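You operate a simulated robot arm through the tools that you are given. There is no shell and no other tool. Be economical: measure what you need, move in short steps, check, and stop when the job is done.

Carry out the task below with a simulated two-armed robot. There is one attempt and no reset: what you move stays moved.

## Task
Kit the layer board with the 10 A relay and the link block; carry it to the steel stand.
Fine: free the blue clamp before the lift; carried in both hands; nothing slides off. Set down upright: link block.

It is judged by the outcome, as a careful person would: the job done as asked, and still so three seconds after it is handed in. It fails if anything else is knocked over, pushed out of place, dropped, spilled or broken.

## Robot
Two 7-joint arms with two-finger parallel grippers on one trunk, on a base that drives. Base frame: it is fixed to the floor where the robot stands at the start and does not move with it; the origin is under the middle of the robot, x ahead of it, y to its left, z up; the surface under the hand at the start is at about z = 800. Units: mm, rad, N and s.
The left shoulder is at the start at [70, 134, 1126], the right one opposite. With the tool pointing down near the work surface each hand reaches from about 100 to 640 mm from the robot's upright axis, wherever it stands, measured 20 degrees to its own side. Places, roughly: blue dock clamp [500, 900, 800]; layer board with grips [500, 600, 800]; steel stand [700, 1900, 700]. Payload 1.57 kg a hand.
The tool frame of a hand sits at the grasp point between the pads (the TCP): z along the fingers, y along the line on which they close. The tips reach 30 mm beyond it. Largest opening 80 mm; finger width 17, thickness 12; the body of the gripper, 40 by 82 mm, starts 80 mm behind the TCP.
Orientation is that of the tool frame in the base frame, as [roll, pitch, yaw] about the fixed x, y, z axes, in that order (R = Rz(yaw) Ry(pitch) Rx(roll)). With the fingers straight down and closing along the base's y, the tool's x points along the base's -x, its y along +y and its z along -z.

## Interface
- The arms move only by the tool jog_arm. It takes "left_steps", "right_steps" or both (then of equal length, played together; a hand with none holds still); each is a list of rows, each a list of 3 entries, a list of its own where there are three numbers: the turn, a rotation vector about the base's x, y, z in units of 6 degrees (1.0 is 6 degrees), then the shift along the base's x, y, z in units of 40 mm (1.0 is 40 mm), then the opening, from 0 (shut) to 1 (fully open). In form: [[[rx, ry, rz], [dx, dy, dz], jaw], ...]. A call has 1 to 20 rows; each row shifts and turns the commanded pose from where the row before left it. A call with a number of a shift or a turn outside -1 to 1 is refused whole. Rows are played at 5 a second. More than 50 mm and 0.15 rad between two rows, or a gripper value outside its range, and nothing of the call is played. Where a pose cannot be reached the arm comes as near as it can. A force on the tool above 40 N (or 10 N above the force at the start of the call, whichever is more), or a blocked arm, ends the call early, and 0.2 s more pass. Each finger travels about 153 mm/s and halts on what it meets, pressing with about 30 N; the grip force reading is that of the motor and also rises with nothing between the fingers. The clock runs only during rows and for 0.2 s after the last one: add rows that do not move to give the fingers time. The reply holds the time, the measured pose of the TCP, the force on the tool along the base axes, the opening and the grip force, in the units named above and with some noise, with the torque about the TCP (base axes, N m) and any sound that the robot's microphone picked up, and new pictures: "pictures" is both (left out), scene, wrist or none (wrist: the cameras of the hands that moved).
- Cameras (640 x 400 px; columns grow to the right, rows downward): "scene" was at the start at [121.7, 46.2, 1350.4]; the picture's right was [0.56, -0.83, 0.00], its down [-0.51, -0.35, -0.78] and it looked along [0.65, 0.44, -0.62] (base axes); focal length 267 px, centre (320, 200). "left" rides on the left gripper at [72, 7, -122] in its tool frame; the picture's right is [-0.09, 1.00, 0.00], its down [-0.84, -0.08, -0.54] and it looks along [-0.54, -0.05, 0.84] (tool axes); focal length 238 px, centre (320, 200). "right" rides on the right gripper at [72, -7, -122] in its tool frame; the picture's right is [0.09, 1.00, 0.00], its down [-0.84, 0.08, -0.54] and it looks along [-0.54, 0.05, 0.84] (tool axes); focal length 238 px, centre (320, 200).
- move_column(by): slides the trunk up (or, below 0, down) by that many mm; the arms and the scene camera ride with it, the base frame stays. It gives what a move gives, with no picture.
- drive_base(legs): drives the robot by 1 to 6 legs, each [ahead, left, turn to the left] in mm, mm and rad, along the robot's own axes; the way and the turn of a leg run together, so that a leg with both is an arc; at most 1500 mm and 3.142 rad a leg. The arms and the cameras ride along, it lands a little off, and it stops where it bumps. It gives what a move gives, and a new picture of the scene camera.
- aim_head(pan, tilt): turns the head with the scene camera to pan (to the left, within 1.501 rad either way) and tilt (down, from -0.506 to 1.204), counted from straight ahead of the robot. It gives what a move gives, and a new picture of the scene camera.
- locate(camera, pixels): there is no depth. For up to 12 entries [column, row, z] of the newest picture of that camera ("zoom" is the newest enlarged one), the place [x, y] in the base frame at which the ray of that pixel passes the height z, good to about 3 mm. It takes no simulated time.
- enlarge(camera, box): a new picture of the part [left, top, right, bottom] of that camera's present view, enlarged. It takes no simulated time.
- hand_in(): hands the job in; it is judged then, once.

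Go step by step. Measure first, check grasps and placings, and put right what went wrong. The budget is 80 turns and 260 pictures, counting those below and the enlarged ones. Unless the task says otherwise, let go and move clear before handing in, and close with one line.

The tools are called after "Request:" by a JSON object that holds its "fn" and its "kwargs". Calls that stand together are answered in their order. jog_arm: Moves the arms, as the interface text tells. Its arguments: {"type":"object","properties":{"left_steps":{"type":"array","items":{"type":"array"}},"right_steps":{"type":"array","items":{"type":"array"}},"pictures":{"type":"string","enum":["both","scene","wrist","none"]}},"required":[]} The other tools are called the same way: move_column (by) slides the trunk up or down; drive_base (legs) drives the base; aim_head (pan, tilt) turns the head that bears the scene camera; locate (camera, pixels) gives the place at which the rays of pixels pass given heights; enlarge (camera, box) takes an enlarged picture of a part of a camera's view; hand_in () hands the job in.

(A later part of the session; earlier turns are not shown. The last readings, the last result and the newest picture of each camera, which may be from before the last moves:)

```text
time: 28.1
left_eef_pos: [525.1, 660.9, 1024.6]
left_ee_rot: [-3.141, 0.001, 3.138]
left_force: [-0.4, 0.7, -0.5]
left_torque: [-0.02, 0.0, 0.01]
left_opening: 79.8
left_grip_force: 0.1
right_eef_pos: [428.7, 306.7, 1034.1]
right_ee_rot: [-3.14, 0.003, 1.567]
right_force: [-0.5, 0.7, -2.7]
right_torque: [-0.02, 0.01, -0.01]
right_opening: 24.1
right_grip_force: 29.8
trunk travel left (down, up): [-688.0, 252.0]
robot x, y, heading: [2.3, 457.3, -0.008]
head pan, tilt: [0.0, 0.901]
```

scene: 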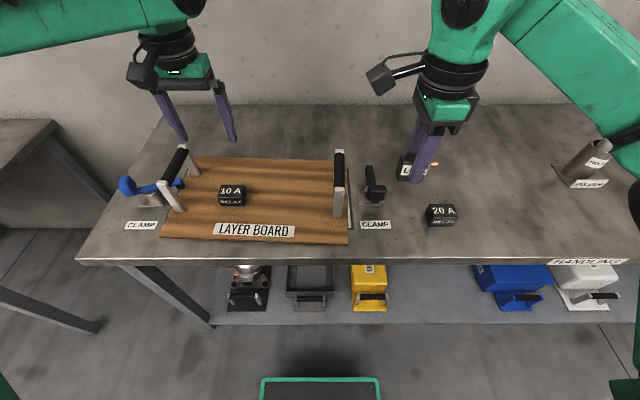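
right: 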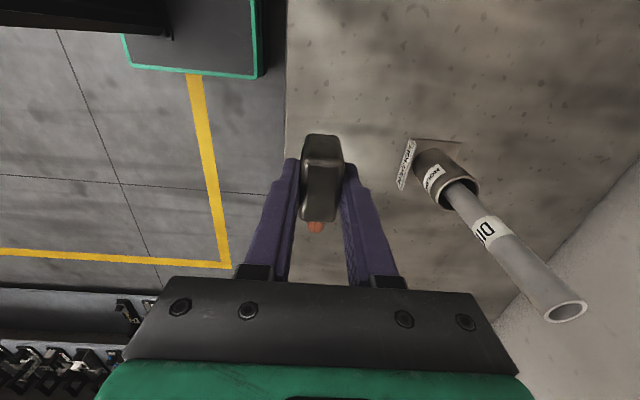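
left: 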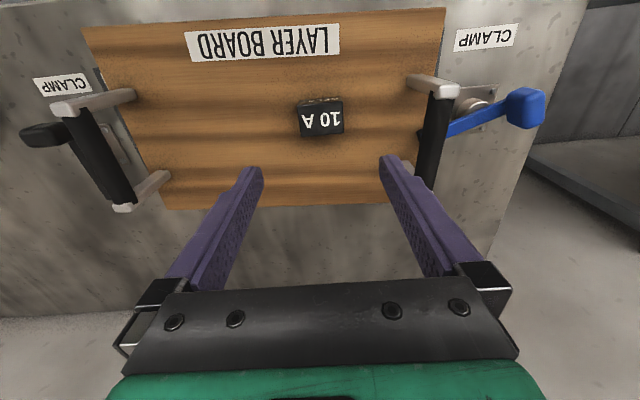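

The relay stands on the board, with the grip clear of it. Next I'll drive left about 280 mm to place the link with the right hand.

Request:
{"fn": "drive_base", "kwargs": {"legs": [[0, 280, 0]]}}

Request:
{"fn": "move_column", "kwargs": {"by": -70}}

Request:
{"fn": "jog_arm", "kwargs": {"right_steps": [[[0, 0, 0], [0.5, -0.2, 0], 0], [[0, 0, 0], [0.5, -0.3, 0], 0], [[0, 0, 0], [0.5, -0.3, 0], 0], [[0, 0, 0], [0.5, -0.3, 0], 0], [[0, 0, 0], [0.5, 0, 0], 0], [[0, 0, 0], [0, 0, -0.8], 0], [[0, 0, 0], [0, 0, -0.8], 0], [[0, 0, 0], [0, 0, 0], 0]]}}

```text
time: 30.1
left_eef_pos: [528.1, 935.9, 1024.7]
left_ee_rot: [-3.142, 0.001, 3.137]
left_force: [-0.1, -0.2, 0.2]
left_torque: [0.02, 0.01, -0.01]
left_opening: 80.1
left_grip_force: 0.1
right_eef_pos: [432.1, 581.0, 1032.8]
right_ee_rot: [-3.141, -0.001, 1.566]
right_force: [0.3, 0.3, -2.5]
right_torque: [0.02, -0.01, 0.01]
right_opening: 23.8
right_grip_force: 30.4
trunk travel left (down, up): [-688.0, 252.0]
robot x, y, heading: [3.1, 733.7, -0.01]
head pan, tilt: [0.0, 0.901]
```

scene: 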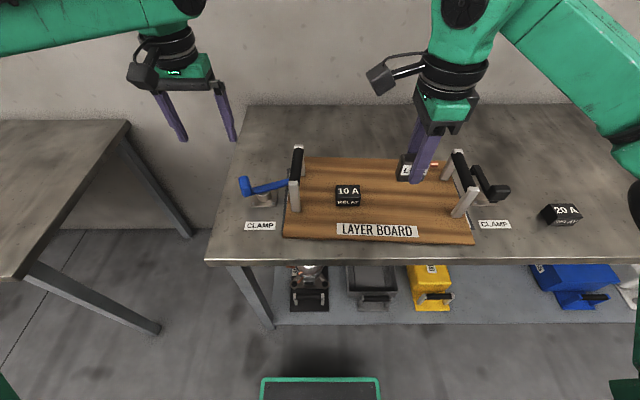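

```text
time: 31.2
left_eef_pos: [527.0, 936.6, 954.1]
left_ee_rot: [-3.14, 0.001, 3.136]
left_force: [-0.3, -0.3, 0.1]
left_torque: [0.03, -0.01, 0.01]
left_opening: 80.2
left_grip_force: 0.0
right_eef_pos: [430.8, 580.9, 963.6]
right_ee_rot: [-3.142, 0.004, 1.567]
right_force: [0.3, -0.6, -3.0]
right_torque: [-0.02, -0.02, -0.04]
right_opening: 23.5
right_grip_force: 29.9
trunk travel left (down, up): [-618.0, 322.0]
robot x, y, heading: [4.0, 733.9, -0.007]
head pan, tilt: [0.0, 0.901]
```

```text
time: 33.0
left_eef_pos: [527.2, 937.1, 954.9]
left_ee_rot: [-3.14, 0.0, 3.136]
left_force: [-0.2, -0.1, -0.1]
left_torque: [0.0, 0.02, 0.01]
left_opening: 80.3
left_grip_force: 0.1
right_eef_pos: [532.1, 537.4, 896.6]
right_ee_rot: [-3.141, 0.002, 1.566]
right_force: [0.0, 1.0, -3.3]
right_torque: [-0.03, -0.01, 0.0]
right_opening: 23.7
right_grip_force: 29.7
trunk travel left (down, up): [-618.0, 322.0]
robot x, y, heading: [2.1, 732.3, -0.005]
head pan, tilt: [0.0, 0.901]
```

scene: 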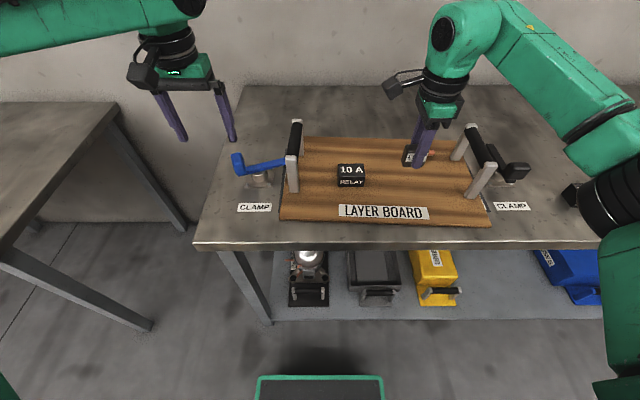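
right: 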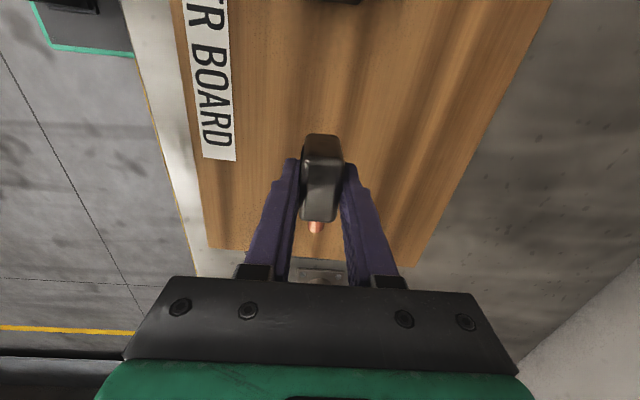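

The link is over clear board at (532, 537). I'll lower it to just above the board, then touch down in 2 mm rows.

Request:
{"fn": "jog_arm", "kwargs": {"right_steps": [[[0, 0, 0], [0, 0, -0.7], 0], [[0, 0, 0], [0, 0, -0.4], 0], [[0, 0, 0], [0, 0, -0.05], 0], [[0, 0, 0], [0, 0, -0.05], 0], [[0, 0, 0], [0, 0, 0], 0]], "pictures": "none"}}

```text
time: 34.2
left_eef_pos: [527.9, 935.6, 955.1]
left_ee_rot: [-3.139, 0.002, 3.136]
left_force: [-0.4, 0.7, 0.2]
left_torque: [0.02, -0.02, 0.0]
left_opening: 80.1
left_grip_force: 0.1
right_eef_pos: [531.3, 536.7, 849.2]
right_ee_rot: [-3.141, 0.002, 1.566]
right_force: [0.7, 0.0, -3.2]
right_torque: [-0.05, 0.03, 0.0]
right_opening: 23.8
right_grip_force: 30.0
trunk travel left (down, up): [-618.0, 322.0]
robot x, y, heading: [5.4, 731.2, -0.009]
head pan, tilt: [0.0, 0.901]
```

Request:
{"fn": "jog_arm", "kwargs": {"right_steps": [[[0, 0, 0], [0, 0, -0.05], 0], [[0, 0, 0], [0, 0, -0.03], 0], [[0, 0, 0], [0, 0, 0], 0]], "pictures": "none"}}

```text
time: 35.0
left_eef_pos: [526.6, 936.3, 955.1]
left_ee_rot: [-3.14, 0.004, 3.138]
left_force: [0.5, -0.5, 0.4]
left_torque: [-0.06, 0.03, 0.01]
left_opening: 79.8
left_grip_force: 0.1
right_eef_pos: [530.7, 537.0, 848.6]
right_ee_rot: [3.137, 0.001, 1.565]
right_force: [3.7, -2.5, 9.2]
right_torque: [-0.11, 0.0, 0.03]
right_opening: 23.8
right_grip_force: 30.3
trunk travel left (down, up): [-618.0, 322.0]
robot x, y, heading: [5.3, 733.0, -0.005]
head pan, tilt: [0.0, 0.901]
```

The force turned to +9 N, so the link is down on the board. I'll release it and rise.

Request:
{"fn": "jog_arm", "kwargs": {"right_steps": [[[0, 0, 0], [0, 0, 0], 0.6], [[0, 0, 0], [0, 0, 0], 1], [[0, 0, 0], [0, 0, 0], 1], [[0, 0, 0], [0, 0, 0.5], 1], [[0, 0, 0], [0, 0, 0.9], 1], [[0, 0, 0], [0, 0, 1], 1], [[0, 0, 0], [0, 0, 1], 1], [[0, 0, 0], [0, 0, 1], 1]]}}

Request:
{"fn": "enlarge", "kwargs": {"camera": "scene", "box": [200, 110, 520, 240]}}

Request:
{"fn": "enlarge", "kwargs": {"camera": "scene", "box": [210, 110, 320, 220]}}

Request:
{"fn": "enlarge", "kwargs": {"camera": "left", "box": [0, 0, 640, 400]}}

```text
time: 36.8
left_eef_pos: [525.9, 937.7, 955.2]
left_ee_rot: [-3.139, 0.004, 3.134]
left_force: [-0.8, -0.2, 0.6]
left_torque: [-0.01, -0.01, -0.01]
left_opening: 80.1
left_grip_force: 0.0
right_eef_pos: [532.7, 539.6, 1023.8]
right_ee_rot: [3.141, 0.0, 1.565]
right_force: [0.0, -1.1, 0.6]
right_torque: [0.02, -0.04, 0.03]
right_opening: 80.2
right_grip_force: 0.0
trunk travel left (down, up): [-618.0, 322.0]
robot x, y, heading: [1.6, 731.7, 0.001]
head pan, tilt: [0.0, 0.901]
```

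scene: 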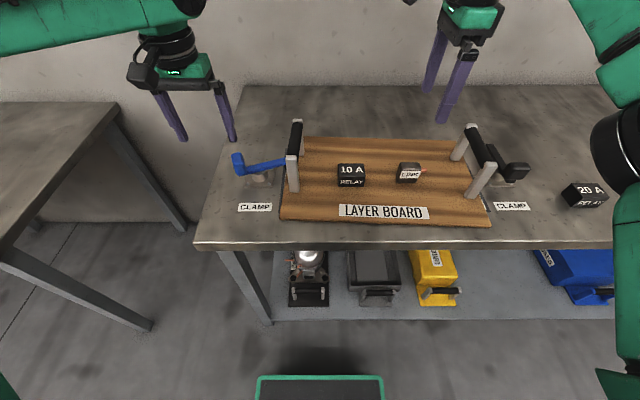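
right: 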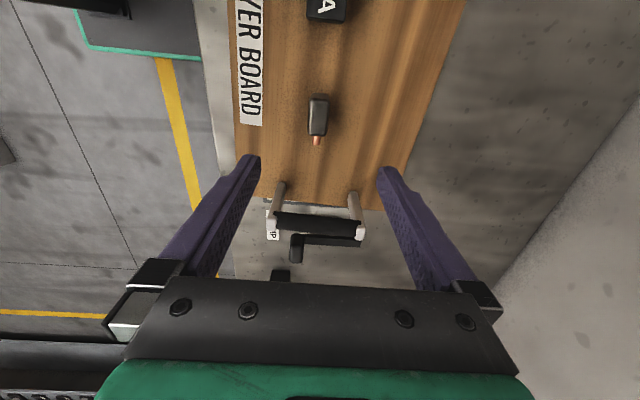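

```text
2.00 times, centred on (360, 175) of scene
```

zoom: 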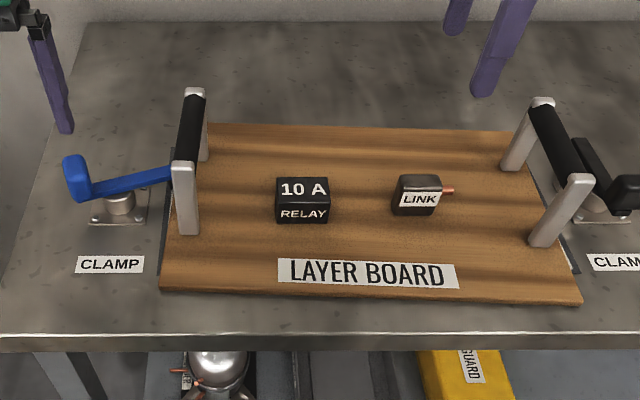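

```text
3.64 times, centred on (265, 165) of scene
```

zoom: 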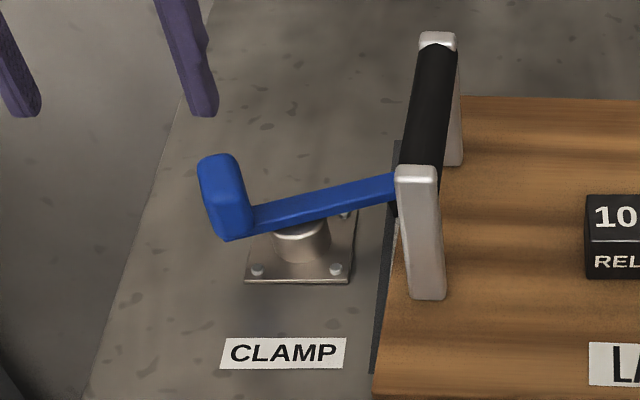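

```text
1.00 times, centred on (320, 200) of left (not enlarged: the box is as wide or as high as the picture)
```

zoom: 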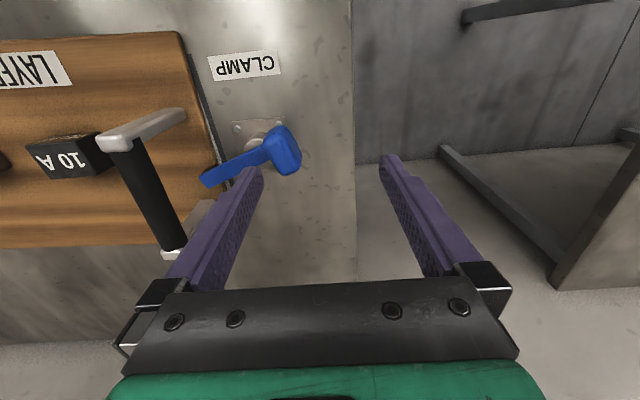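

Both items stand upright on the board (relay px 351,175, link px 410,172). The blue lever sits on a vertical post with its knob on the outside (zoom 222,195), so I'll measure knob, post and lever tip from both cameras.

Request:
{"fn": "locate", "kwargs": {"camera": "left", "pixels": [[272, 128, 870], [297, 150, 870], [295, 172, 840], [283, 150, 865], [265, 135, 803], [203, 182, 835], [258, 140, 830], [232, 124, 803], [280, 121, 803], [247, 172, 835]]}}

Request:
{"fn": "locate", "kwargs": {"camera": "scene", "pixels": [[237, 155, 870], [243, 174, 835], [259, 172, 835], [260, 186, 803], [286, 162, 835], [245, 187, 803], [272, 187, 803], [297, 121, 910], [292, 158, 910], [475, 128, 910], [490, 157, 910], [234, 157, 870]]}}

Request:
{"fn": "enlarge", "kwargs": {"camera": "left", "box": [180, 80, 340, 200]}}

```text
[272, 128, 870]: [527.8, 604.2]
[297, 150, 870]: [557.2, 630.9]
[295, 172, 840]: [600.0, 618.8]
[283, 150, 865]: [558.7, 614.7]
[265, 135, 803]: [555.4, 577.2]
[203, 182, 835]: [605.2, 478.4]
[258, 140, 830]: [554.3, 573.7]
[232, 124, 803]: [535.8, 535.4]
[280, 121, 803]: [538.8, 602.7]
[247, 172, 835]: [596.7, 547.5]
```

```text
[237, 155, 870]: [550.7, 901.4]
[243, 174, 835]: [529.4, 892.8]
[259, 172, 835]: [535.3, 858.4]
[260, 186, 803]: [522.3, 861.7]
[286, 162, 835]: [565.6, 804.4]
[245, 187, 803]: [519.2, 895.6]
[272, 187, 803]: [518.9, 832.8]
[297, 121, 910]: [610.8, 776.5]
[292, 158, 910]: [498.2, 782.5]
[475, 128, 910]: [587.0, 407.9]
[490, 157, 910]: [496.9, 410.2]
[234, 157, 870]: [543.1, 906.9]
```

```text
3.33 times, centred on (260, 140) of left
```

zoom: 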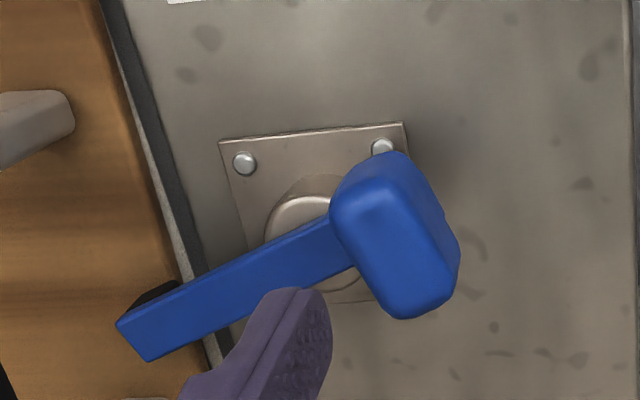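

The left-camera figures refer to an older picture, so I'll measure again on the fresh zoom.

Request:
{"fn": "locate", "kwargs": {"camera": "zoom", "pixels": [[390, 200, 870], [420, 245, 870], [335, 205, 870], [390, 155, 870], [440, 240, 870], [400, 318, 870], [320, 215, 832], [320, 240, 832], [220, 142, 803], [405, 123, 803], [120, 325, 835], [148, 360, 835]]}}

```text
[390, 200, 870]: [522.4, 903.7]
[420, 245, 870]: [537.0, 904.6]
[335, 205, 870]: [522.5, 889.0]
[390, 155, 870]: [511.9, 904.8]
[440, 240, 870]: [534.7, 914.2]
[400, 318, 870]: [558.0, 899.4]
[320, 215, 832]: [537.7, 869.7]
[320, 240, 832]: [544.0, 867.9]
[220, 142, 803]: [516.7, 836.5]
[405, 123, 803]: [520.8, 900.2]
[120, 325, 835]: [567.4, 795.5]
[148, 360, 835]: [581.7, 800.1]
```

Request:
{"fn": "locate", "kwargs": {"camera": "zoom", "pixels": [[365, 185, 845], [365, 185, 860], [405, 312, 845], [405, 312, 860], [440, 240, 845], [440, 240, 860]]}}

Request:
{"fn": "locate", "kwargs": {"camera": "scene", "pixels": [[239, 167, 845], [239, 167, 860], [236.6, 153, 845], [236.6, 153, 860], [232, 155, 845], [232, 155, 860], [240, 176, 820], [240, 176, 835], [269, 168, 835]]}}

```text
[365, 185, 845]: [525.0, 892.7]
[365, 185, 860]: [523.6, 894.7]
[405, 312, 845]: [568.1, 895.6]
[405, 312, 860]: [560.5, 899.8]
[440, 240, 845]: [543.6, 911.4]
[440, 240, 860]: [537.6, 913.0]
```

```text
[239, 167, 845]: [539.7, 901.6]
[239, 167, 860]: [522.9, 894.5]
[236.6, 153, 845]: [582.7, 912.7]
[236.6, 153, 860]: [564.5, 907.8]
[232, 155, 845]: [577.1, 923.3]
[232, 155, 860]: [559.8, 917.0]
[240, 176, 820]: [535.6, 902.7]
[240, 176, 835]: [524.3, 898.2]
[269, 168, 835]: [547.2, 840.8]
```

Matching both views, the knob's top is at z≈860, spanning x 522–563, y 893–915. The post is at about (553, 866) and the nose at (573, 797). Like the black clamp, it should turn its knob toward −x, so I'll turn the left hand −75° above the knob to cage it.

Request:
{"fn": "jog_arm", "kwargs": {"left_steps": [[[0, 0, -0.96], [0.033, -0.064, 0], 1], [[0, 0, -0.96], [0.033, -0.064, 0], 1], [[0, 0, -0.96], [0.033, -0.064, 0], 1], [[0, 0, -0.96], [0.033, -0.064, 0], 1], [[0, 0, -0.96], [0.033, -0.064, 0], 1], [[0, 0, -0.96], [0.033, -0.064, 0], 1], [[0, 0, -0.96], [0.033, -0.064, 0], 1], [[0, 0, -0.96], [0.033, -0.064, 0], 1], [[0, 0, -0.96], [0.033, -0.064, 0], 1], [[0, 0, -0.96], [0.033, -0.064, 0], 1], [[0, 0, -0.96], [0.033, -0.064, 0], 1], [[0, 0, -0.96], [0.033, -0.064, 0], 1], [[0, 0, -0.96], [0.033, -0.064, 0], 1], [[0, 0, 0], [0, 0, -0.6], 1], [[0, 0, 0], [0, 0, 0], 1]]}}

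```text
time: 40.0
left_eef_pos: [543.7, 900.7, 930.0]
left_ee_rot: [3.141, 0.002, 1.828]
left_force: [-0.6, -0.1, -0.6]
left_torque: [0.0, 0.01, -0.02]
left_opening: 80.1
left_grip_force: 0.1
right_eef_pos: [533.2, 539.5, 1022.1]
right_ee_rot: [3.141, 0.003, 1.566]
right_force: [0.3, 0.0, -0.1]
right_torque: [0.02, -0.05, -0.01]
right_opening: 79.9
right_grip_force: 0.1
trunk travel left (down, up): [-618.0, 322.0]
robot x, y, heading: [1.8, 732.8, -0.004]
head pan, tilt: [0.0, 0.901]
```

scene: 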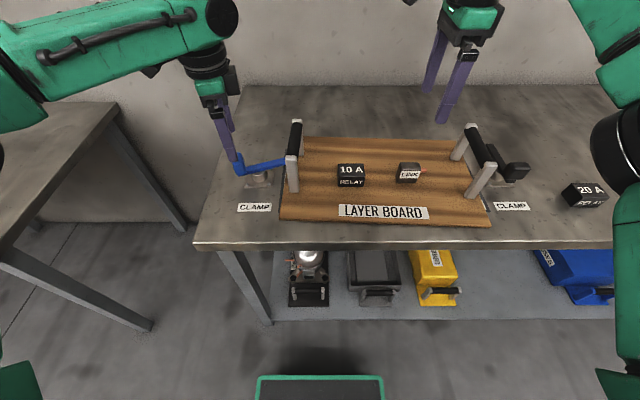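
left: 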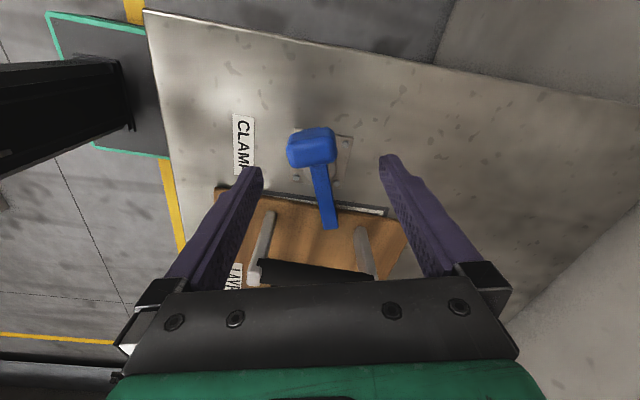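

The knob (px 312,147) is nearly centred between the fingers and the lever is aligned with the hand. I'll confirm where it is.

Request:
{"fn": "locate", "kwargs": {"camera": "left", "pixels": [[290, 137, 860], [332, 130, 860], [291, 158, 860], [336, 153, 860], [322, 228, 835], [318, 200, 838]]}}

```text
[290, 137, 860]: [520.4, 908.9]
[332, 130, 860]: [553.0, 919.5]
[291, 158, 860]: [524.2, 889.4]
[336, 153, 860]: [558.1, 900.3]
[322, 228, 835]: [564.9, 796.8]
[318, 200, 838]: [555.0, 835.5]
```

The knob's centre is about (539, 904), size about 36 × 20. I'll descend around it and narrow the jaws slightly.

Request:
{"fn": "jog_arm", "kwargs": {"left_steps": [[[0, 0, 0], [-0.1, 0.07, -0.5], 1], [[0, 0, 0], [0, 0, -0.6], 1], [[0, 0, 0], [0, 0, -0.5], 1], [[0, 0, 0], [0, 0, 0], 0.75], [[0, 0, 0], [0, 0, 0], 0.65], [[0, 0, 0], [0, 0, 0], 0.65]]}}

```text
time: 41.4
left_eef_pos: [539.7, 905.9, 866.8]
left_ee_rot: [-3.141, 0.002, 1.829]
left_force: [0.1, 0.5, -0.7]
left_torque: [-0.01, -0.02, 0.04]
left_opening: 52.2
left_grip_force: 0.2
right_eef_pos: [534.1, 539.1, 1022.0]
right_ee_rot: [3.141, 0.001, 1.564]
right_force: [-0.4, 0.4, 0.4]
right_torque: [-0.01, -0.01, -0.01]
right_opening: 80.2
right_grip_force: 0.0
trunk travel left (down, up): [-618.0, 322.0]
robot x, y, heading: [3.9, 730.7, -0.003]
head pan, tilt: [0.0, 0.901]
```

scene: 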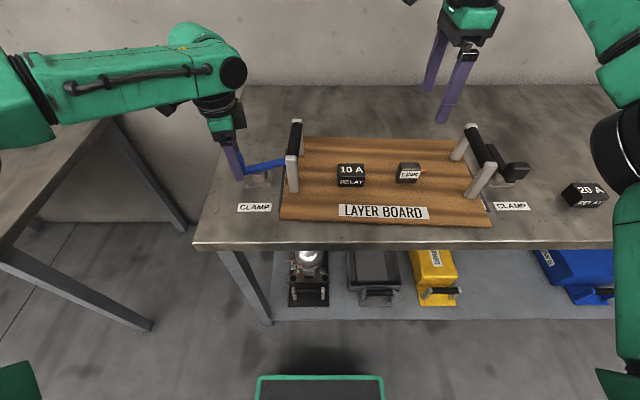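
left: 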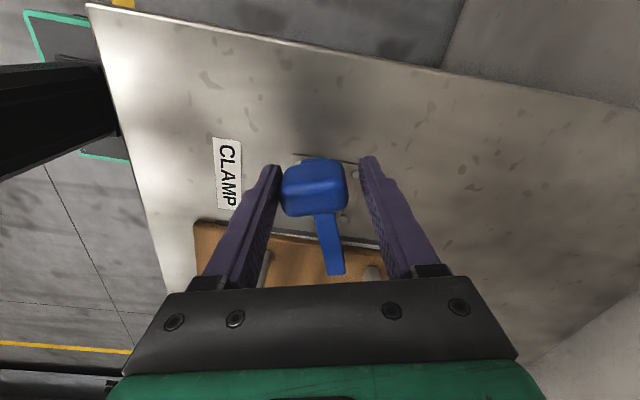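

The knob is caged with no load. I'll swing it about the post by the first 36° and read the forces.

Request:
{"fn": "jog_arm", "kwargs": {"left_steps": [[[0, 0, 1], [-0.101, -0.041, 0], 0.65], [[0, 0, 1], [-0.098, -0.05, 0], 0.65], [[0, 0, 1], [-0.092, -0.06, 0], 0.65], [[0, 0, 1], [-0.085, -0.07, 0], 0.65], [[0, 0, 1], [-0.077, -0.078, 0], 0.65], [[0, 0, 1], [-0.069, -0.086, 0], 0.65], [[0, 0, 0], [0, 0, 0], 0.65]]}}

Request:
{"fn": "enlarge", "kwargs": {"camera": "scene", "box": [200, 110, 320, 220]}}

```text
time: 43.0
left_eef_pos: [519.5, 890.0, 866.1]
left_ee_rot: [-3.14, 0.001, 2.459]
left_force: [0.5, 1.2, -0.1]
left_torque: [0.03, -0.04, 0.0]
left_opening: 53.0
left_grip_force: 0.5
right_eef_pos: [534.3, 539.1, 1020.6]
right_ee_rot: [3.14, 0.003, 1.565]
right_force: [0.4, -0.1, 0.2]
right_torque: [0.0, 0.0, -0.01]
right_opening: 79.9
right_grip_force: 0.1
trunk travel left (down, up): [-618.0, 322.0]
robot x, y, heading: [1.6, 732.6, -0.007]
head pan, tilt: [0.0, 0.901]
```

scene: 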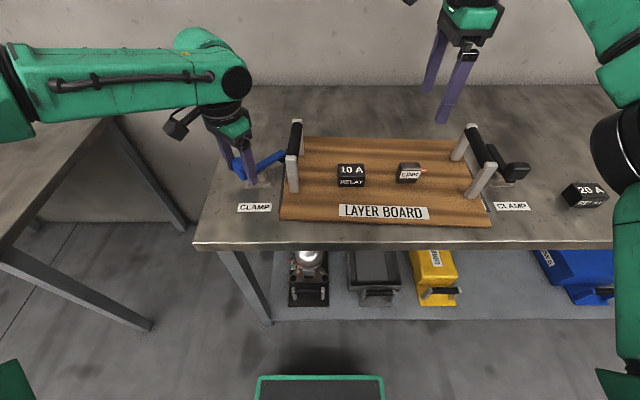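
left: 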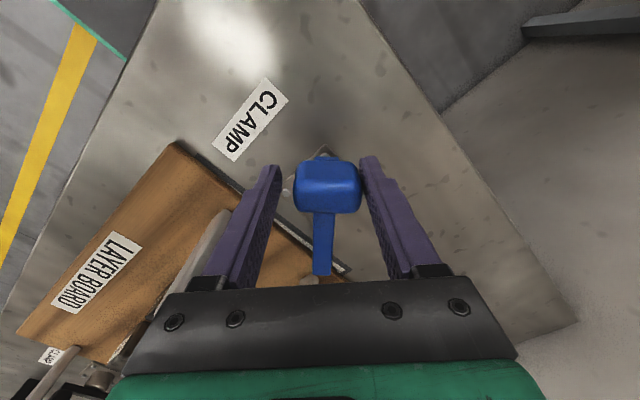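

```text
3.64 times, centred on (260, 165) of scene
```

zoom: 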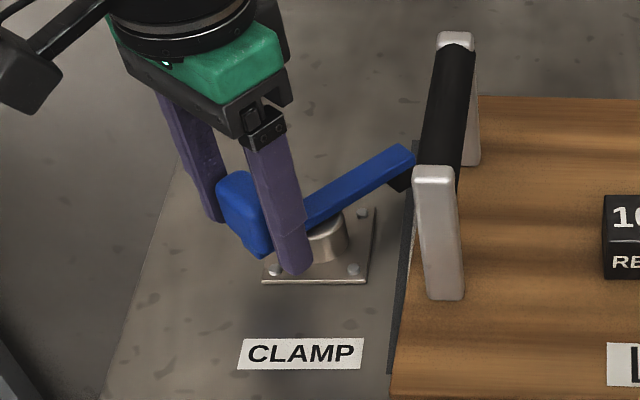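

The lever is turning freely (force about 1 N) and its nose is leaving the board. I'll swing it the rest of the way.

Request:
{"fn": "jog_arm", "kwargs": {"left_steps": [[[0, 0, 1], [-0.059, -0.093, 0], 0.65], [[0, 0, 1], [-0.049, -0.098, 0], 0.65], [[0, 0, 1], [-0.039, -0.103, 0], 0.65], [[0, 0, 1], [-0.028, -0.106, 0], 0.65], [[0, 0, 1], [-0.016, -0.109, 0], 0.65], [[0, 0, 1], [-0.005, -0.11, 0], 0.65], [[0, 0, 0], [0, 0, 0], 0.65]]}}

Request:
{"fn": "enlarge", "kwargs": {"camera": "scene", "box": [200, 110, 320, 220]}}

```text
time: 44.6
left_eef_pos: [510.9, 865.3, 867.3]
left_ee_rot: [-3.14, 0.001, 3.087]
left_force: [-0.2, 0.8, -0.4]
left_torque: [0.02, -0.03, 0.03]
left_opening: 52.9
left_grip_force: 0.4
right_eef_pos: [534.5, 540.4, 1022.1]
right_ee_rot: [-3.139, 0.001, 1.566]
right_force: [-0.1, 1.4, -0.5]
right_torque: [0.0, -0.01, -0.04]
right_opening: 80.0
right_grip_force: 0.1
trunk travel left (down, up): [-618.0, 322.0]
robot x, y, heading: [2.2, 733.9, -0.004]
head pan, tilt: [0.0, 0.901]
```

scene: 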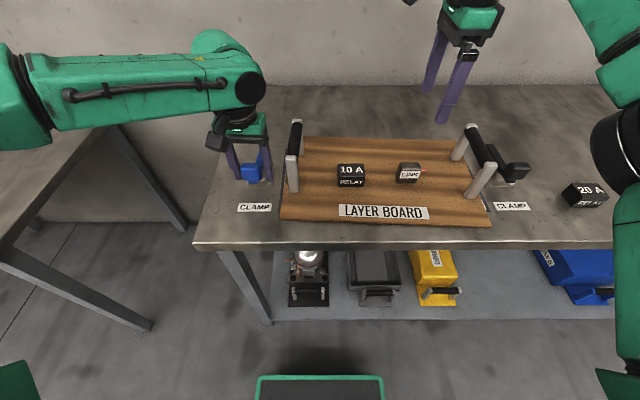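
left: 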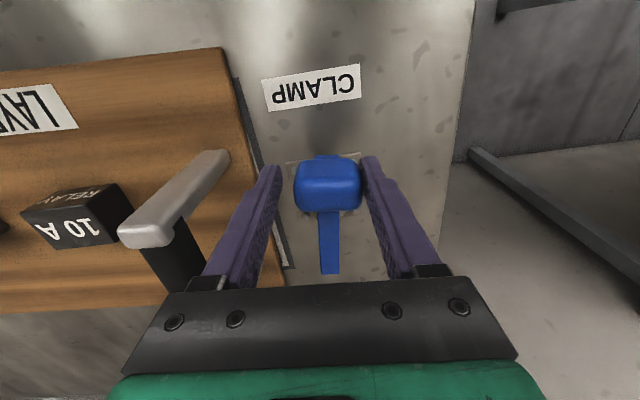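

```text
3.64 times, centred on (260, 165) of scene
```

zoom: 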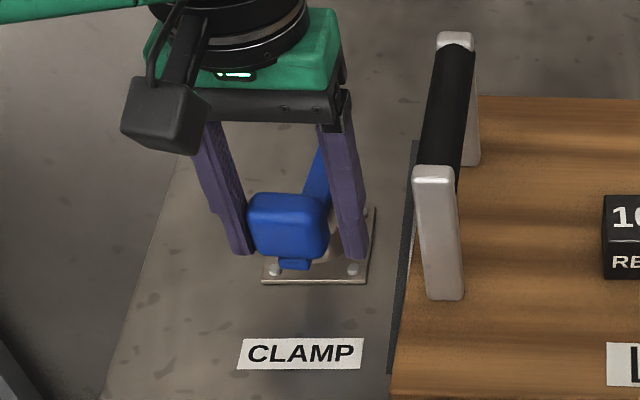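

The blue lever now lies along x, fully off the board. I'll raise and straighten both hands to grip across the handles, then look toward the steel stand.

Request:
{"fn": "jog_arm", "kwargs": {"left_steps": [[[0, 0, 0], [0, 0, 0], 1], [[0, 0, 0], [0, 0, 0.5], 1], [[0, 0, 0], [0, 0, 1], 1], [[0, 0, 0.5], [0, 0, 1], 1], [[0, 0, 0], [0, 0, 1], 1], [[0, 0, 0], [0, 0, 0.5], 1], [[0, 0, 0], [0, 0, 0], 1], [[0, 0, 0], [0, 0, 0], 1], [[0, 0, 0], [0, 0, 0], 1], [[0, 0, 0], [0, 0, 0], 1], [[0, 0, 0], [0, 0, 0], 1], [[0, 0, 0], [0, 0, 0], 1], [[0, 0, 0], [0, 0, 0], 1], [[0, 0, 0], [0, 0, 0], 1], [[0, 0, 0], [0, 0, 0], 1], [[0, 0, 0], [0, 0, 0], 1]], "right_steps": [[[0, 0, 1], [0, 0, 0], 1], [[0, 0, 1], [0, 0, 0], 1], [[0, 0, 1], [0, 0, 0], 1], [[0, 0, 1], [0, 0, 0], 1], [[0, 0, 1], [0, 0, 0], 1], [[0, 0, 1], [0, 0, 0], 1], [[0, 0, 1], [0, 0, 0], 1], [[0, 0, 1], [0, 0, 0], 1], [[0, 0, 1], [0, 0, 0], 1], [[0, 0, 1], [0, 0, 0], 1], [[0, 0, 1], [0, 0, 0], 1], [[0, 0, 1], [0, 0, 0], 1], [[0, 0, 1], [0, 0, 0], 1], [[0, 0, 1], [0, 0, 0], 1], [[0, 0, 1], [0, 0, 0], 1], [[0, 0, 0], [0, 0, 0], 1]], "pictures": "none"}}

Request:
{"fn": "aim_head", "kwargs": {"pan": 1.0, "tilt": 0.6}}

```text
time: 48.0
left_eef_pos: [505.2, 868.7, 1013.8]
left_ee_rot: [-3.139, 0.003, 3.137]
left_force: [0.3, -0.1, -0.3]
left_torque: [0.0, -0.02, -0.01]
left_opening: 80.0
left_grip_force: 0.1
left hand out of reach, approached as far as the arm can: row 5, 6
right_eef_pos: [529.9, 538.4, 1024.6]
right_ee_rot: [-3.141, 0.002, 3.138]
right_force: [-0.6, 1.3, 0.6]
right_torque: [0.0, -0.01, 0.0]
right_opening: 80.1
right_grip_force: 0.1
trunk travel left (down, up): [-618.0, 322.0]
robot x, y, heading: [0.1, 735.5, -0.005]
head pan, tilt: [0.0, 0.901]
```

```text
time: 49.2
left_eef_pos: [504.2, 868.9, 1013.9]
left_ee_rot: [-3.14, 0.004, 3.138]
left_force: [-0.2, 0.0, -0.3]
left_torque: [-0.04, 0.02, 0.03]
left_opening: 80.2
left_grip_force: 0.0
right_eef_pos: [530.9, 537.0, 1024.0]
right_ee_rot: [3.139, 0.003, 3.135]
right_force: [0.0, 0.3, -0.1]
right_torque: [0.01, 0.02, 0.02]
right_opening: 80.2
right_grip_force: 0.1
trunk travel left (down, up): [-618.0, 322.0]
robot x, y, heading: [1.7, 730.2, -0.004]
head pan, tilt: [1.0, 0.6]
```

scene: 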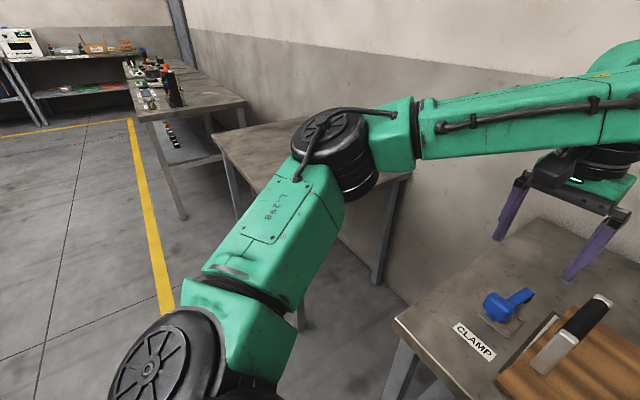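

Request:
{"fn": "locate", "kwargs": {"camera": "scene", "pixels": [[212, 137, 700], [300, 120, 700], [408, 178, 700], [243, 205, 700], [150, 115, 800], [246, 100, 800], [124, 63, 800], [398, 318, 800]]}}

Request:
{"fn": "enlarge", "kwargs": {"camera": "scene", "box": [110, 40, 430, 240]}}

```text
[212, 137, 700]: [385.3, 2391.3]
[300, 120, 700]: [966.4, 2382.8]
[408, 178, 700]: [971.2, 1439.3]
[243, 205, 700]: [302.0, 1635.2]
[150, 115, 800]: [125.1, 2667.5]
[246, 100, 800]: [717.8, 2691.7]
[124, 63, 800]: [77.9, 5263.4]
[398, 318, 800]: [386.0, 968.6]
```

```text
2.00 times, centred on (270, 140) of scene
```

zoom: 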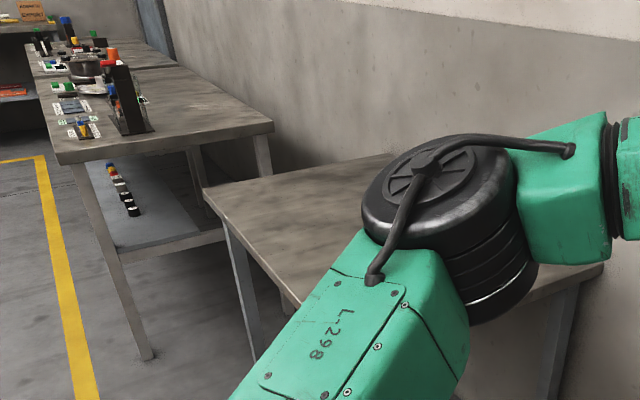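

The steel stand is the empty grey table at x 385–970, y 1440–2390, z≈700. I'll drive back to centre on the board (y≈595) and aim the head at it.

Request:
{"fn": "drive_base", "kwargs": {"legs": [[0, -137, 0.004]]}}

Request:
{"fn": "aim_head", "kwargs": {"pan": 0.0, "tilt": 0.85}}

Request:
{"fn": "jog_arm", "kwargs": {"left_steps": [[[0, 0, 0], [0.2, 0.3, 0], 1], [[0, 0, 0], [0.1, 0.3, 0], 1]], "right_steps": [[[0, 0, 0], [0, 0, 0], 1], [[0, 0, 0], [0, 0, 0], 1]]}}

```text
time: 50.5
left_eef_pos: [503.9, 740.1, 1014.4]
left_ee_rot: [-3.138, 0.003, -3.139]
left_force: [0.3, 0.1, 0.1]
left_torque: [0.02, -0.01, 0.01]
left_opening: 80.2
left_grip_force: 0.0
right_eef_pos: [530.5, 407.1, 1023.9]
right_ee_rot: [-3.142, 0.003, 3.14]
right_force: [-0.2, 0.2, 0.0]
right_torque: [-0.01, 0.03, 0.02]
right_opening: 80.0
right_grip_force: 0.1
trunk travel left (down, up): [-618.0, 322.0]
robot x, y, heading: [0.4, 598.4, 0.001]
head pan, tilt: [1.0, 0.6]
```

scene: 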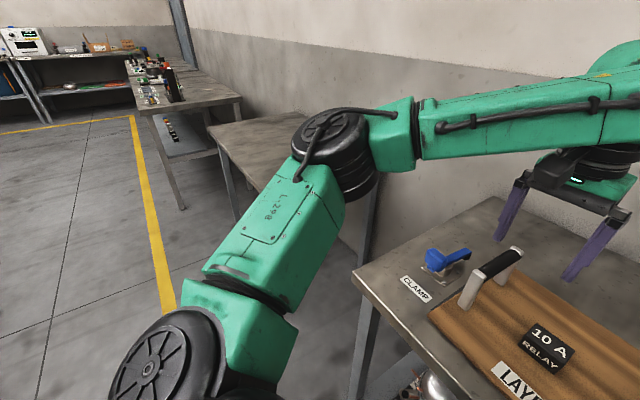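

```text
time: 51.8
left_eef_pos: [503.5, 739.0, 1014.4]
left_ee_rot: [-3.14, 0.003, -3.139]
left_force: [0.3, 0.2, -0.6]
left_torque: [-0.02, -0.03, -0.01]
left_opening: 80.0
left_grip_force: 0.0
right_eef_pos: [530.3, 405.4, 1024.0]
right_ee_rot: [-3.141, 0.003, 3.141]
right_force: [-0.1, 0.0, -0.4]
right_torque: [-0.01, -0.02, 0.01]
right_opening: 80.1
right_grip_force: 0.0
trunk travel left (down, up): [-618.0, 322.0]
robot x, y, heading: [-0.8, 598.1, 0.002]
head pan, tilt: [0.0, 0.85]
```

scene: 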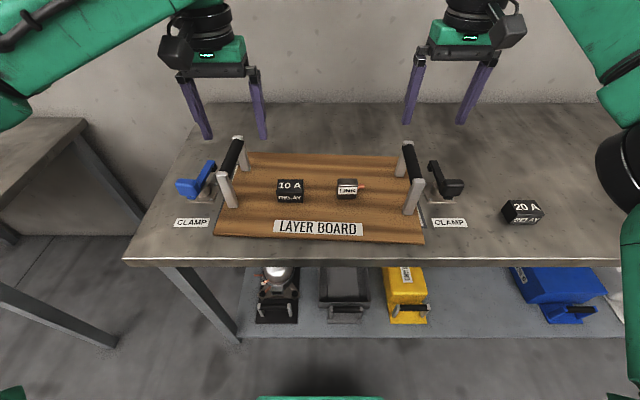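

```text
time: 52.4
left_eef_pos: [515.5, 761.6, 1014.2]
left_ee_rot: [-3.14, 0.005, -3.139]
left_force: [-0.1, 0.5, -0.2]
left_torque: [0.0, 0.02, 0.0]
left_opening: 79.9
left_grip_force: 0.2
right_eef_pos: [530.9, 405.5, 1024.6]
right_ee_rot: [3.14, 0.003, -3.142]
right_force: [-0.6, 0.1, 0.7]
right_torque: [0.04, 0.02, 0.01]
right_opening: 79.8
right_grip_force: 0.1
trunk travel left (down, up): [-618.0, 322.0]
robot x, y, heading: [0.7, 596.5, 0.003]
head pan, tilt: [0.0, 0.85]
```

scene: 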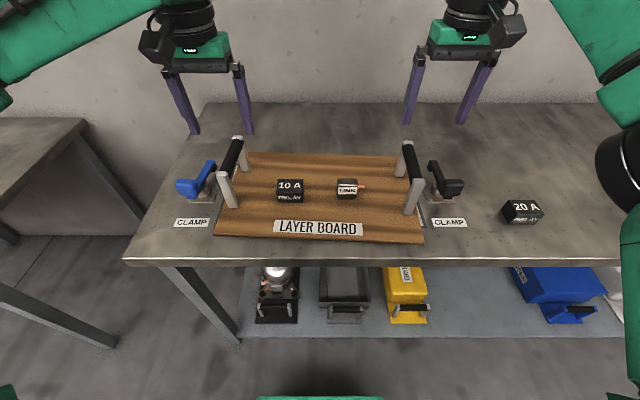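
right: 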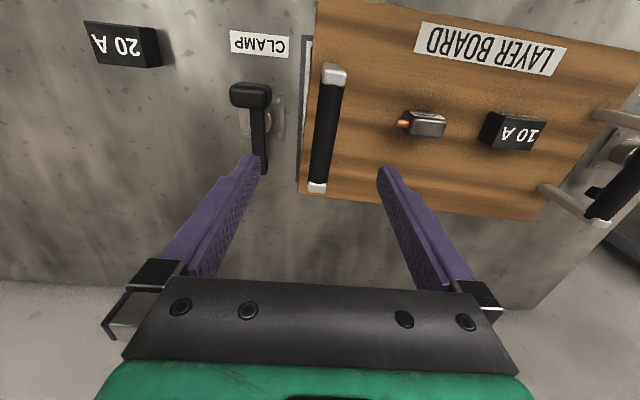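
left: 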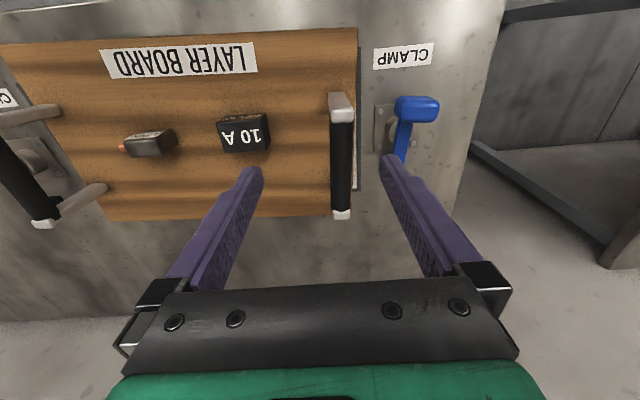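

The hands are near the grips. I'll triangulate the grip bars from the scene and wrist cameras.

Request:
{"fn": "locate", "kwargs": {"camera": "left", "pixels": [[341, 106, 890], [341, 106, 905], [341, 106, 920], [341, 215, 890], [341, 215, 905], [341, 215, 920]]}}

Request:
{"fn": "locate", "kwargs": {"camera": "right", "pixels": [[333, 76, 890], [333, 76, 905], [333, 76, 920], [317, 187, 890], [317, 187, 905], [317, 187, 920]]}}

Request:
{"fn": "locate", "kwargs": {"camera": "scene", "pixels": [[225, 175, 890], [225, 175, 905], [225, 175, 920], [238, 139, 890], [238, 139, 905], [238, 139, 920], [416, 181, 890], [416, 181, 905], [416, 181, 920], [407, 144, 890], [407, 144, 905], [407, 144, 920]]}}

Request:
{"fn": "enlarge", "kwargs": {"camera": "scene", "box": [160, 120, 480, 250]}}

```text
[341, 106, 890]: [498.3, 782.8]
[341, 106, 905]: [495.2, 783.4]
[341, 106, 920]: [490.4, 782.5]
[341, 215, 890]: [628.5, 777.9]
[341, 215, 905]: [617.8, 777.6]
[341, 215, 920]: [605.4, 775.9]
```

```text
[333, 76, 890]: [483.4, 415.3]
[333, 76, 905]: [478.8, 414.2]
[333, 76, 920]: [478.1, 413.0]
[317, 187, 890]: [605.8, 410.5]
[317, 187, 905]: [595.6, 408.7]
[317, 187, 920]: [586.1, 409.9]
```

```text
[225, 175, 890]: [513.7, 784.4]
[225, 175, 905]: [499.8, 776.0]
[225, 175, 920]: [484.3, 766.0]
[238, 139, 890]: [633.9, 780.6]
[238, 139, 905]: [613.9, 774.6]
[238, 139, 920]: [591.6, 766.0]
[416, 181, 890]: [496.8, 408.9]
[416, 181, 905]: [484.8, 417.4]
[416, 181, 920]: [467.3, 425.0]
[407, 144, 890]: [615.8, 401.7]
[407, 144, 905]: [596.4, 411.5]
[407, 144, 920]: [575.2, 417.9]
```

```text
2.00 times, centred on (320, 185) of scene
```

zoom: 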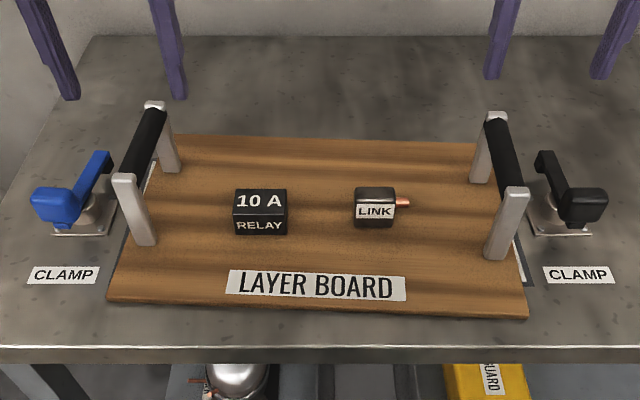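

The bars' tops are at z≈903, with the left bar centred at (557, 779) and the right at (540, 411); the board is yawed about −2.6°. I'll bring both open hands down over the bars together.

Request:
{"fn": "jog_arm", "kwargs": {"left_steps": [[[0, 0, -0.43], [0, 0, -1], 1], [[0, 0, 0], [0.5, 0.2, 0], 1], [[0, 0, 0], [0.54, 0.22, 0], 1], [[0, 0, 0], [0, 0, 0], 1]], "right_steps": [[[0, 0, -0.43], [0, 0, -1], 1], [[0, 0, 0], [0.1, 0.07, -0.2], 1], [[0, 0, 0], [0.12, 0.07, -0.05], 1], [[0, 0, 0], [0, 0, 0], 1]]}}

```text
time: 53.4
left_eef_pos: [545.2, 782.7, 971.2]
left_ee_rot: [-3.139, 0.005, 3.1]
left_force: [-0.5, 1.1, -0.1]
left_torque: [0.02, 0.02, -0.02]
left_opening: 80.1
left_grip_force: 0.1
left hand out of reach, approached as far as the arm can: row 3
right_eef_pos: [539.6, 411.9, 973.6]
right_ee_rot: [-3.141, 0.003, 3.096]
right_force: [0.3, 0.0, 0.2]
right_torque: [-0.04, -0.02, -0.02]
right_opening: 80.0
right_grip_force: 0.1
trunk travel left (down, up): [-618.0, 322.0]
robot x, y, heading: [2.8, 598.0, -0.001]
head pan, tilt: [0.0, 0.85]
```

scene: 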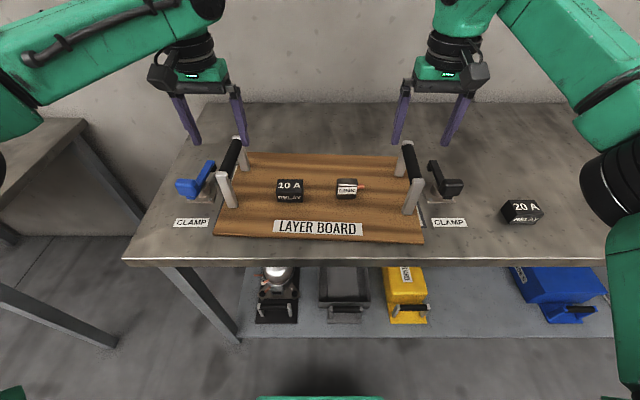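
right: 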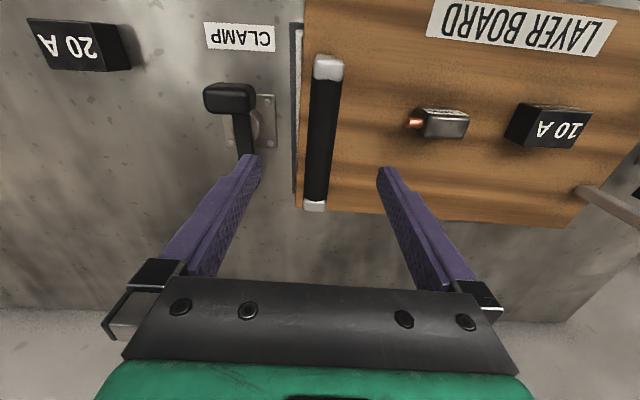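
left: 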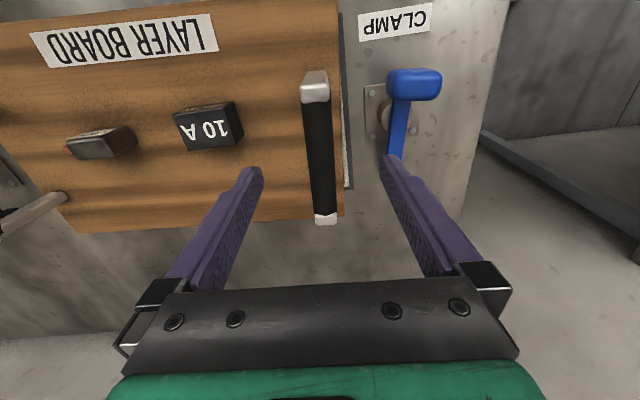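

The left arm is at its reach limit again. I'll check the gap to the base's front before stepping the base a little closer.

Request:
{"fn": "aim_head", "kwargs": {"pan": 0.0, "tilt": 1.2}}

Request:
{"fn": "locate", "kwargs": {"camera": "scene", "pixels": [[320, 290, 100], [320, 290, 300], [320, 260, 100], [320, 225, 300], [320, 145, 800]]}}

```text
time: 54.2
left_eef_pos: [545.2, 782.0, 970.8]
left_ee_rot: [-3.138, 0.005, 3.1]
left_force: [0.3, 0.7, 0.6]
left_torque: [-0.03, 0.03, 0.0]
left_opening: 79.8
left_grip_force: 0.1
right_eef_pos: [539.4, 412.4, 973.9]
right_ee_rot: [3.14, 0.001, 3.096]
right_force: [0.6, 0.6, -0.8]
right_torque: [-0.02, 0.0, 0.02]
right_opening: 79.9
right_grip_force: 0.0
trunk travel left (down, up): [-618.0, 322.0]
robot x, y, heading: [5.5, 595.9, -0.0]
head pan, tilt: [0.0, 1.201]
```

scene: 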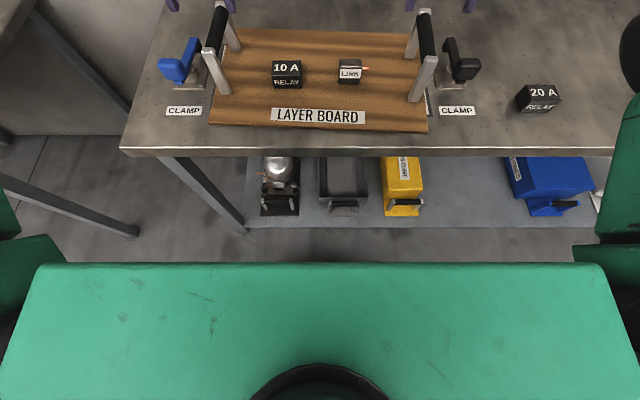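

```text
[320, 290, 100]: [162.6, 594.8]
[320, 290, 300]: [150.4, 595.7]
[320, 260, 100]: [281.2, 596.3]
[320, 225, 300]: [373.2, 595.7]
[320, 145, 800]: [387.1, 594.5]
```

The shelf and table front are at x≈375–387, and the base's front edge is at about x≈210 (seen earlier), so 50 mm ahead is safe.

Request:
{"fn": "drive_base", "kwargs": {"legs": [[50, 0, 0]]}}

Request:
{"fn": "jog_arm", "kwargs": {"left_steps": [[[0, 0, 0], [-0.5, 0, 0], 1], [[0, 0, 0], [-0.5, -0.05, 0], 1], [[0, 0, 0], [0, 0, 0], 1]], "right_steps": [[[0, 0, 0], [-0.6, 0, 0], 1], [[0, 0, 0], [-0.6, 0, 0], 1], [[0, 0, 0], [0, 0, 0], 1]], "pictures": "wrist"}}

```text
time: 55.2
left_eef_pos: [593.4, 782.8, 970.8]
left_ee_rot: [-3.137, 0.007, 3.097]
left_force: [0.1, -0.4, 0.6]
left_torque: [-0.01, 0.01, 0.02]
left_opening: 79.9
left_grip_force: 0.1
right_eef_pos: [589.9, 412.2, 975.6]
right_ee_rot: [3.141, 0.003, 3.097]
right_force: [0.0, -0.1, -0.6]
right_torque: [-0.03, 0.0, 0.02]
right_opening: 80.2
right_grip_force: 0.1
trunk travel left (down, up): [-618.0, 322.0]
robot x, y, heading: [54.2, 597.5, -0.003]
head pan, tilt: [0.0, 1.201]
```

scene: 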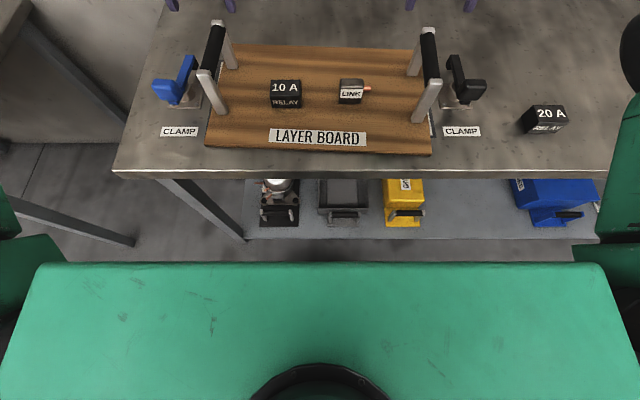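

```text
time: 56.0
left_eef_pos: [554.6, 779.4, 968.0]
left_ee_rot: [-3.139, 0.004, 3.099]
left_force: [-0.5, 0.8, 0.4]
left_torque: [-0.02, -0.01, 0.03]
left_opening: 80.0
left_grip_force: 0.1
right_eef_pos: [541.8, 412.7, 972.1]
right_ee_rot: [-3.141, 0.001, 3.097]
right_force: [-1.0, 0.4, -0.3]
right_torque: [-0.02, -0.03, -0.01]
right_opening: 79.8
right_grip_force: 0.1
trunk travel left (down, up): [-618.0, 322.0]
robot x, y, heading: [49.1, 596.5, -0.002]
head pan, tilt: [0.0, 1.201]
```

right: 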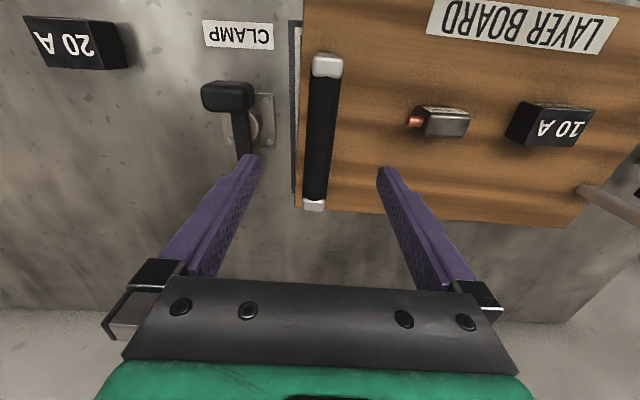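
left: 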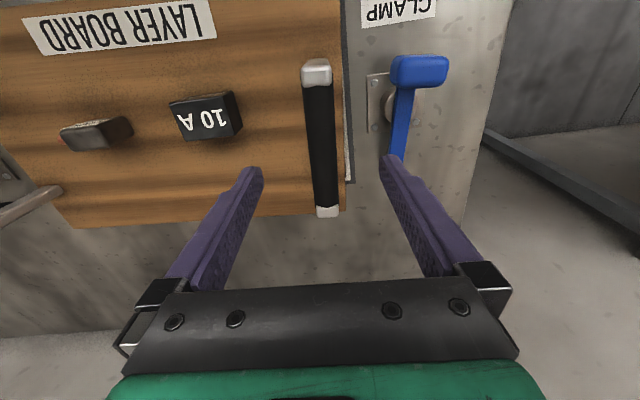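

Request:
{"fn": "locate", "kwargs": {"camera": "left", "pixels": [[317, 70, 903], [327, 210, 903]]}}

Request:
{"fn": "locate", "kwargs": {"camera": "right", "pixels": [[327, 65, 903], [315, 204, 903]]}}

```text
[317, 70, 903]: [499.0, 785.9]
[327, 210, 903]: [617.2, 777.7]
```

```text
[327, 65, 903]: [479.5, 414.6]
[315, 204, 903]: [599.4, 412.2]
```

The bars' centres are (558, 782) and (540, 413), and the hands line up within 3 mm. I'll descend both and check before closing.

Request:
{"fn": "jog_arm", "kwargs": {"left_steps": [[[0, 0, 0], [0.05, 0.06, -0.65], 1], [[0, 0, 0], [0, 0, -0.65], 1], [[0, 0, 0], [0, 0, -0.65], 1], [[0, 0, 0], [0, 0, 0], 1]], "right_steps": [[[0, 0, 0], [0, 0.02, -0.7], 1], [[0, 0, 0], [0, 0, -0.7], 1], [[0, 0, 0], [0, 0, -0.65], 1], [[0, 0, 0], [0, 0, 0], 1]], "pictures": "wrist"}}

```text
time: 57.0
left_eef_pos: [554.9, 783.2, 892.9]
left_ee_rot: [-3.138, 0.007, 3.1]
left_force: [0.6, -0.3, 0.2]
left_torque: [-0.01, -0.01, 0.03]
left_opening: 80.1
left_grip_force: 0.3
right_eef_pos: [541.4, 413.2, 892.7]
right_ee_rot: [-3.141, 0.002, 3.097]
right_force: [0.0, 0.2, 0.1]
right_torque: [0.01, -0.03, 0.03]
right_opening: 79.8
right_grip_force: 0.1
trunk travel left (down, up): [-618.0, 322.0]
robot x, y, heading: [50.7, 598.7, -0.0]
head pan, tilt: [0.0, 1.201]
```

right: 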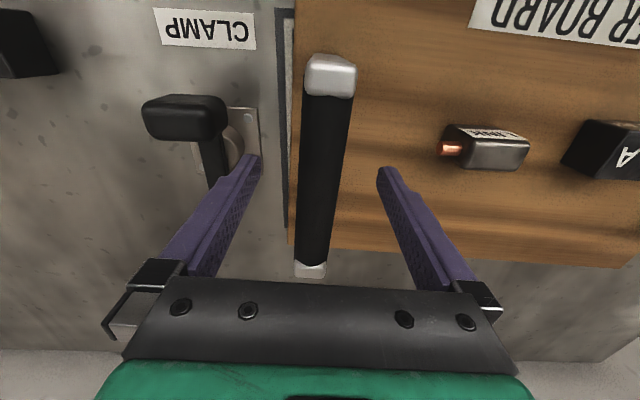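
left: 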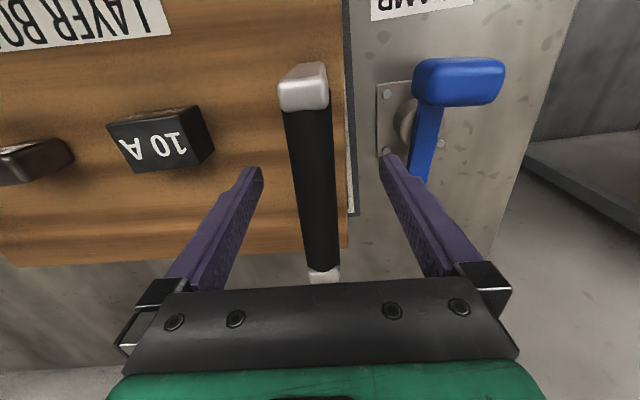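

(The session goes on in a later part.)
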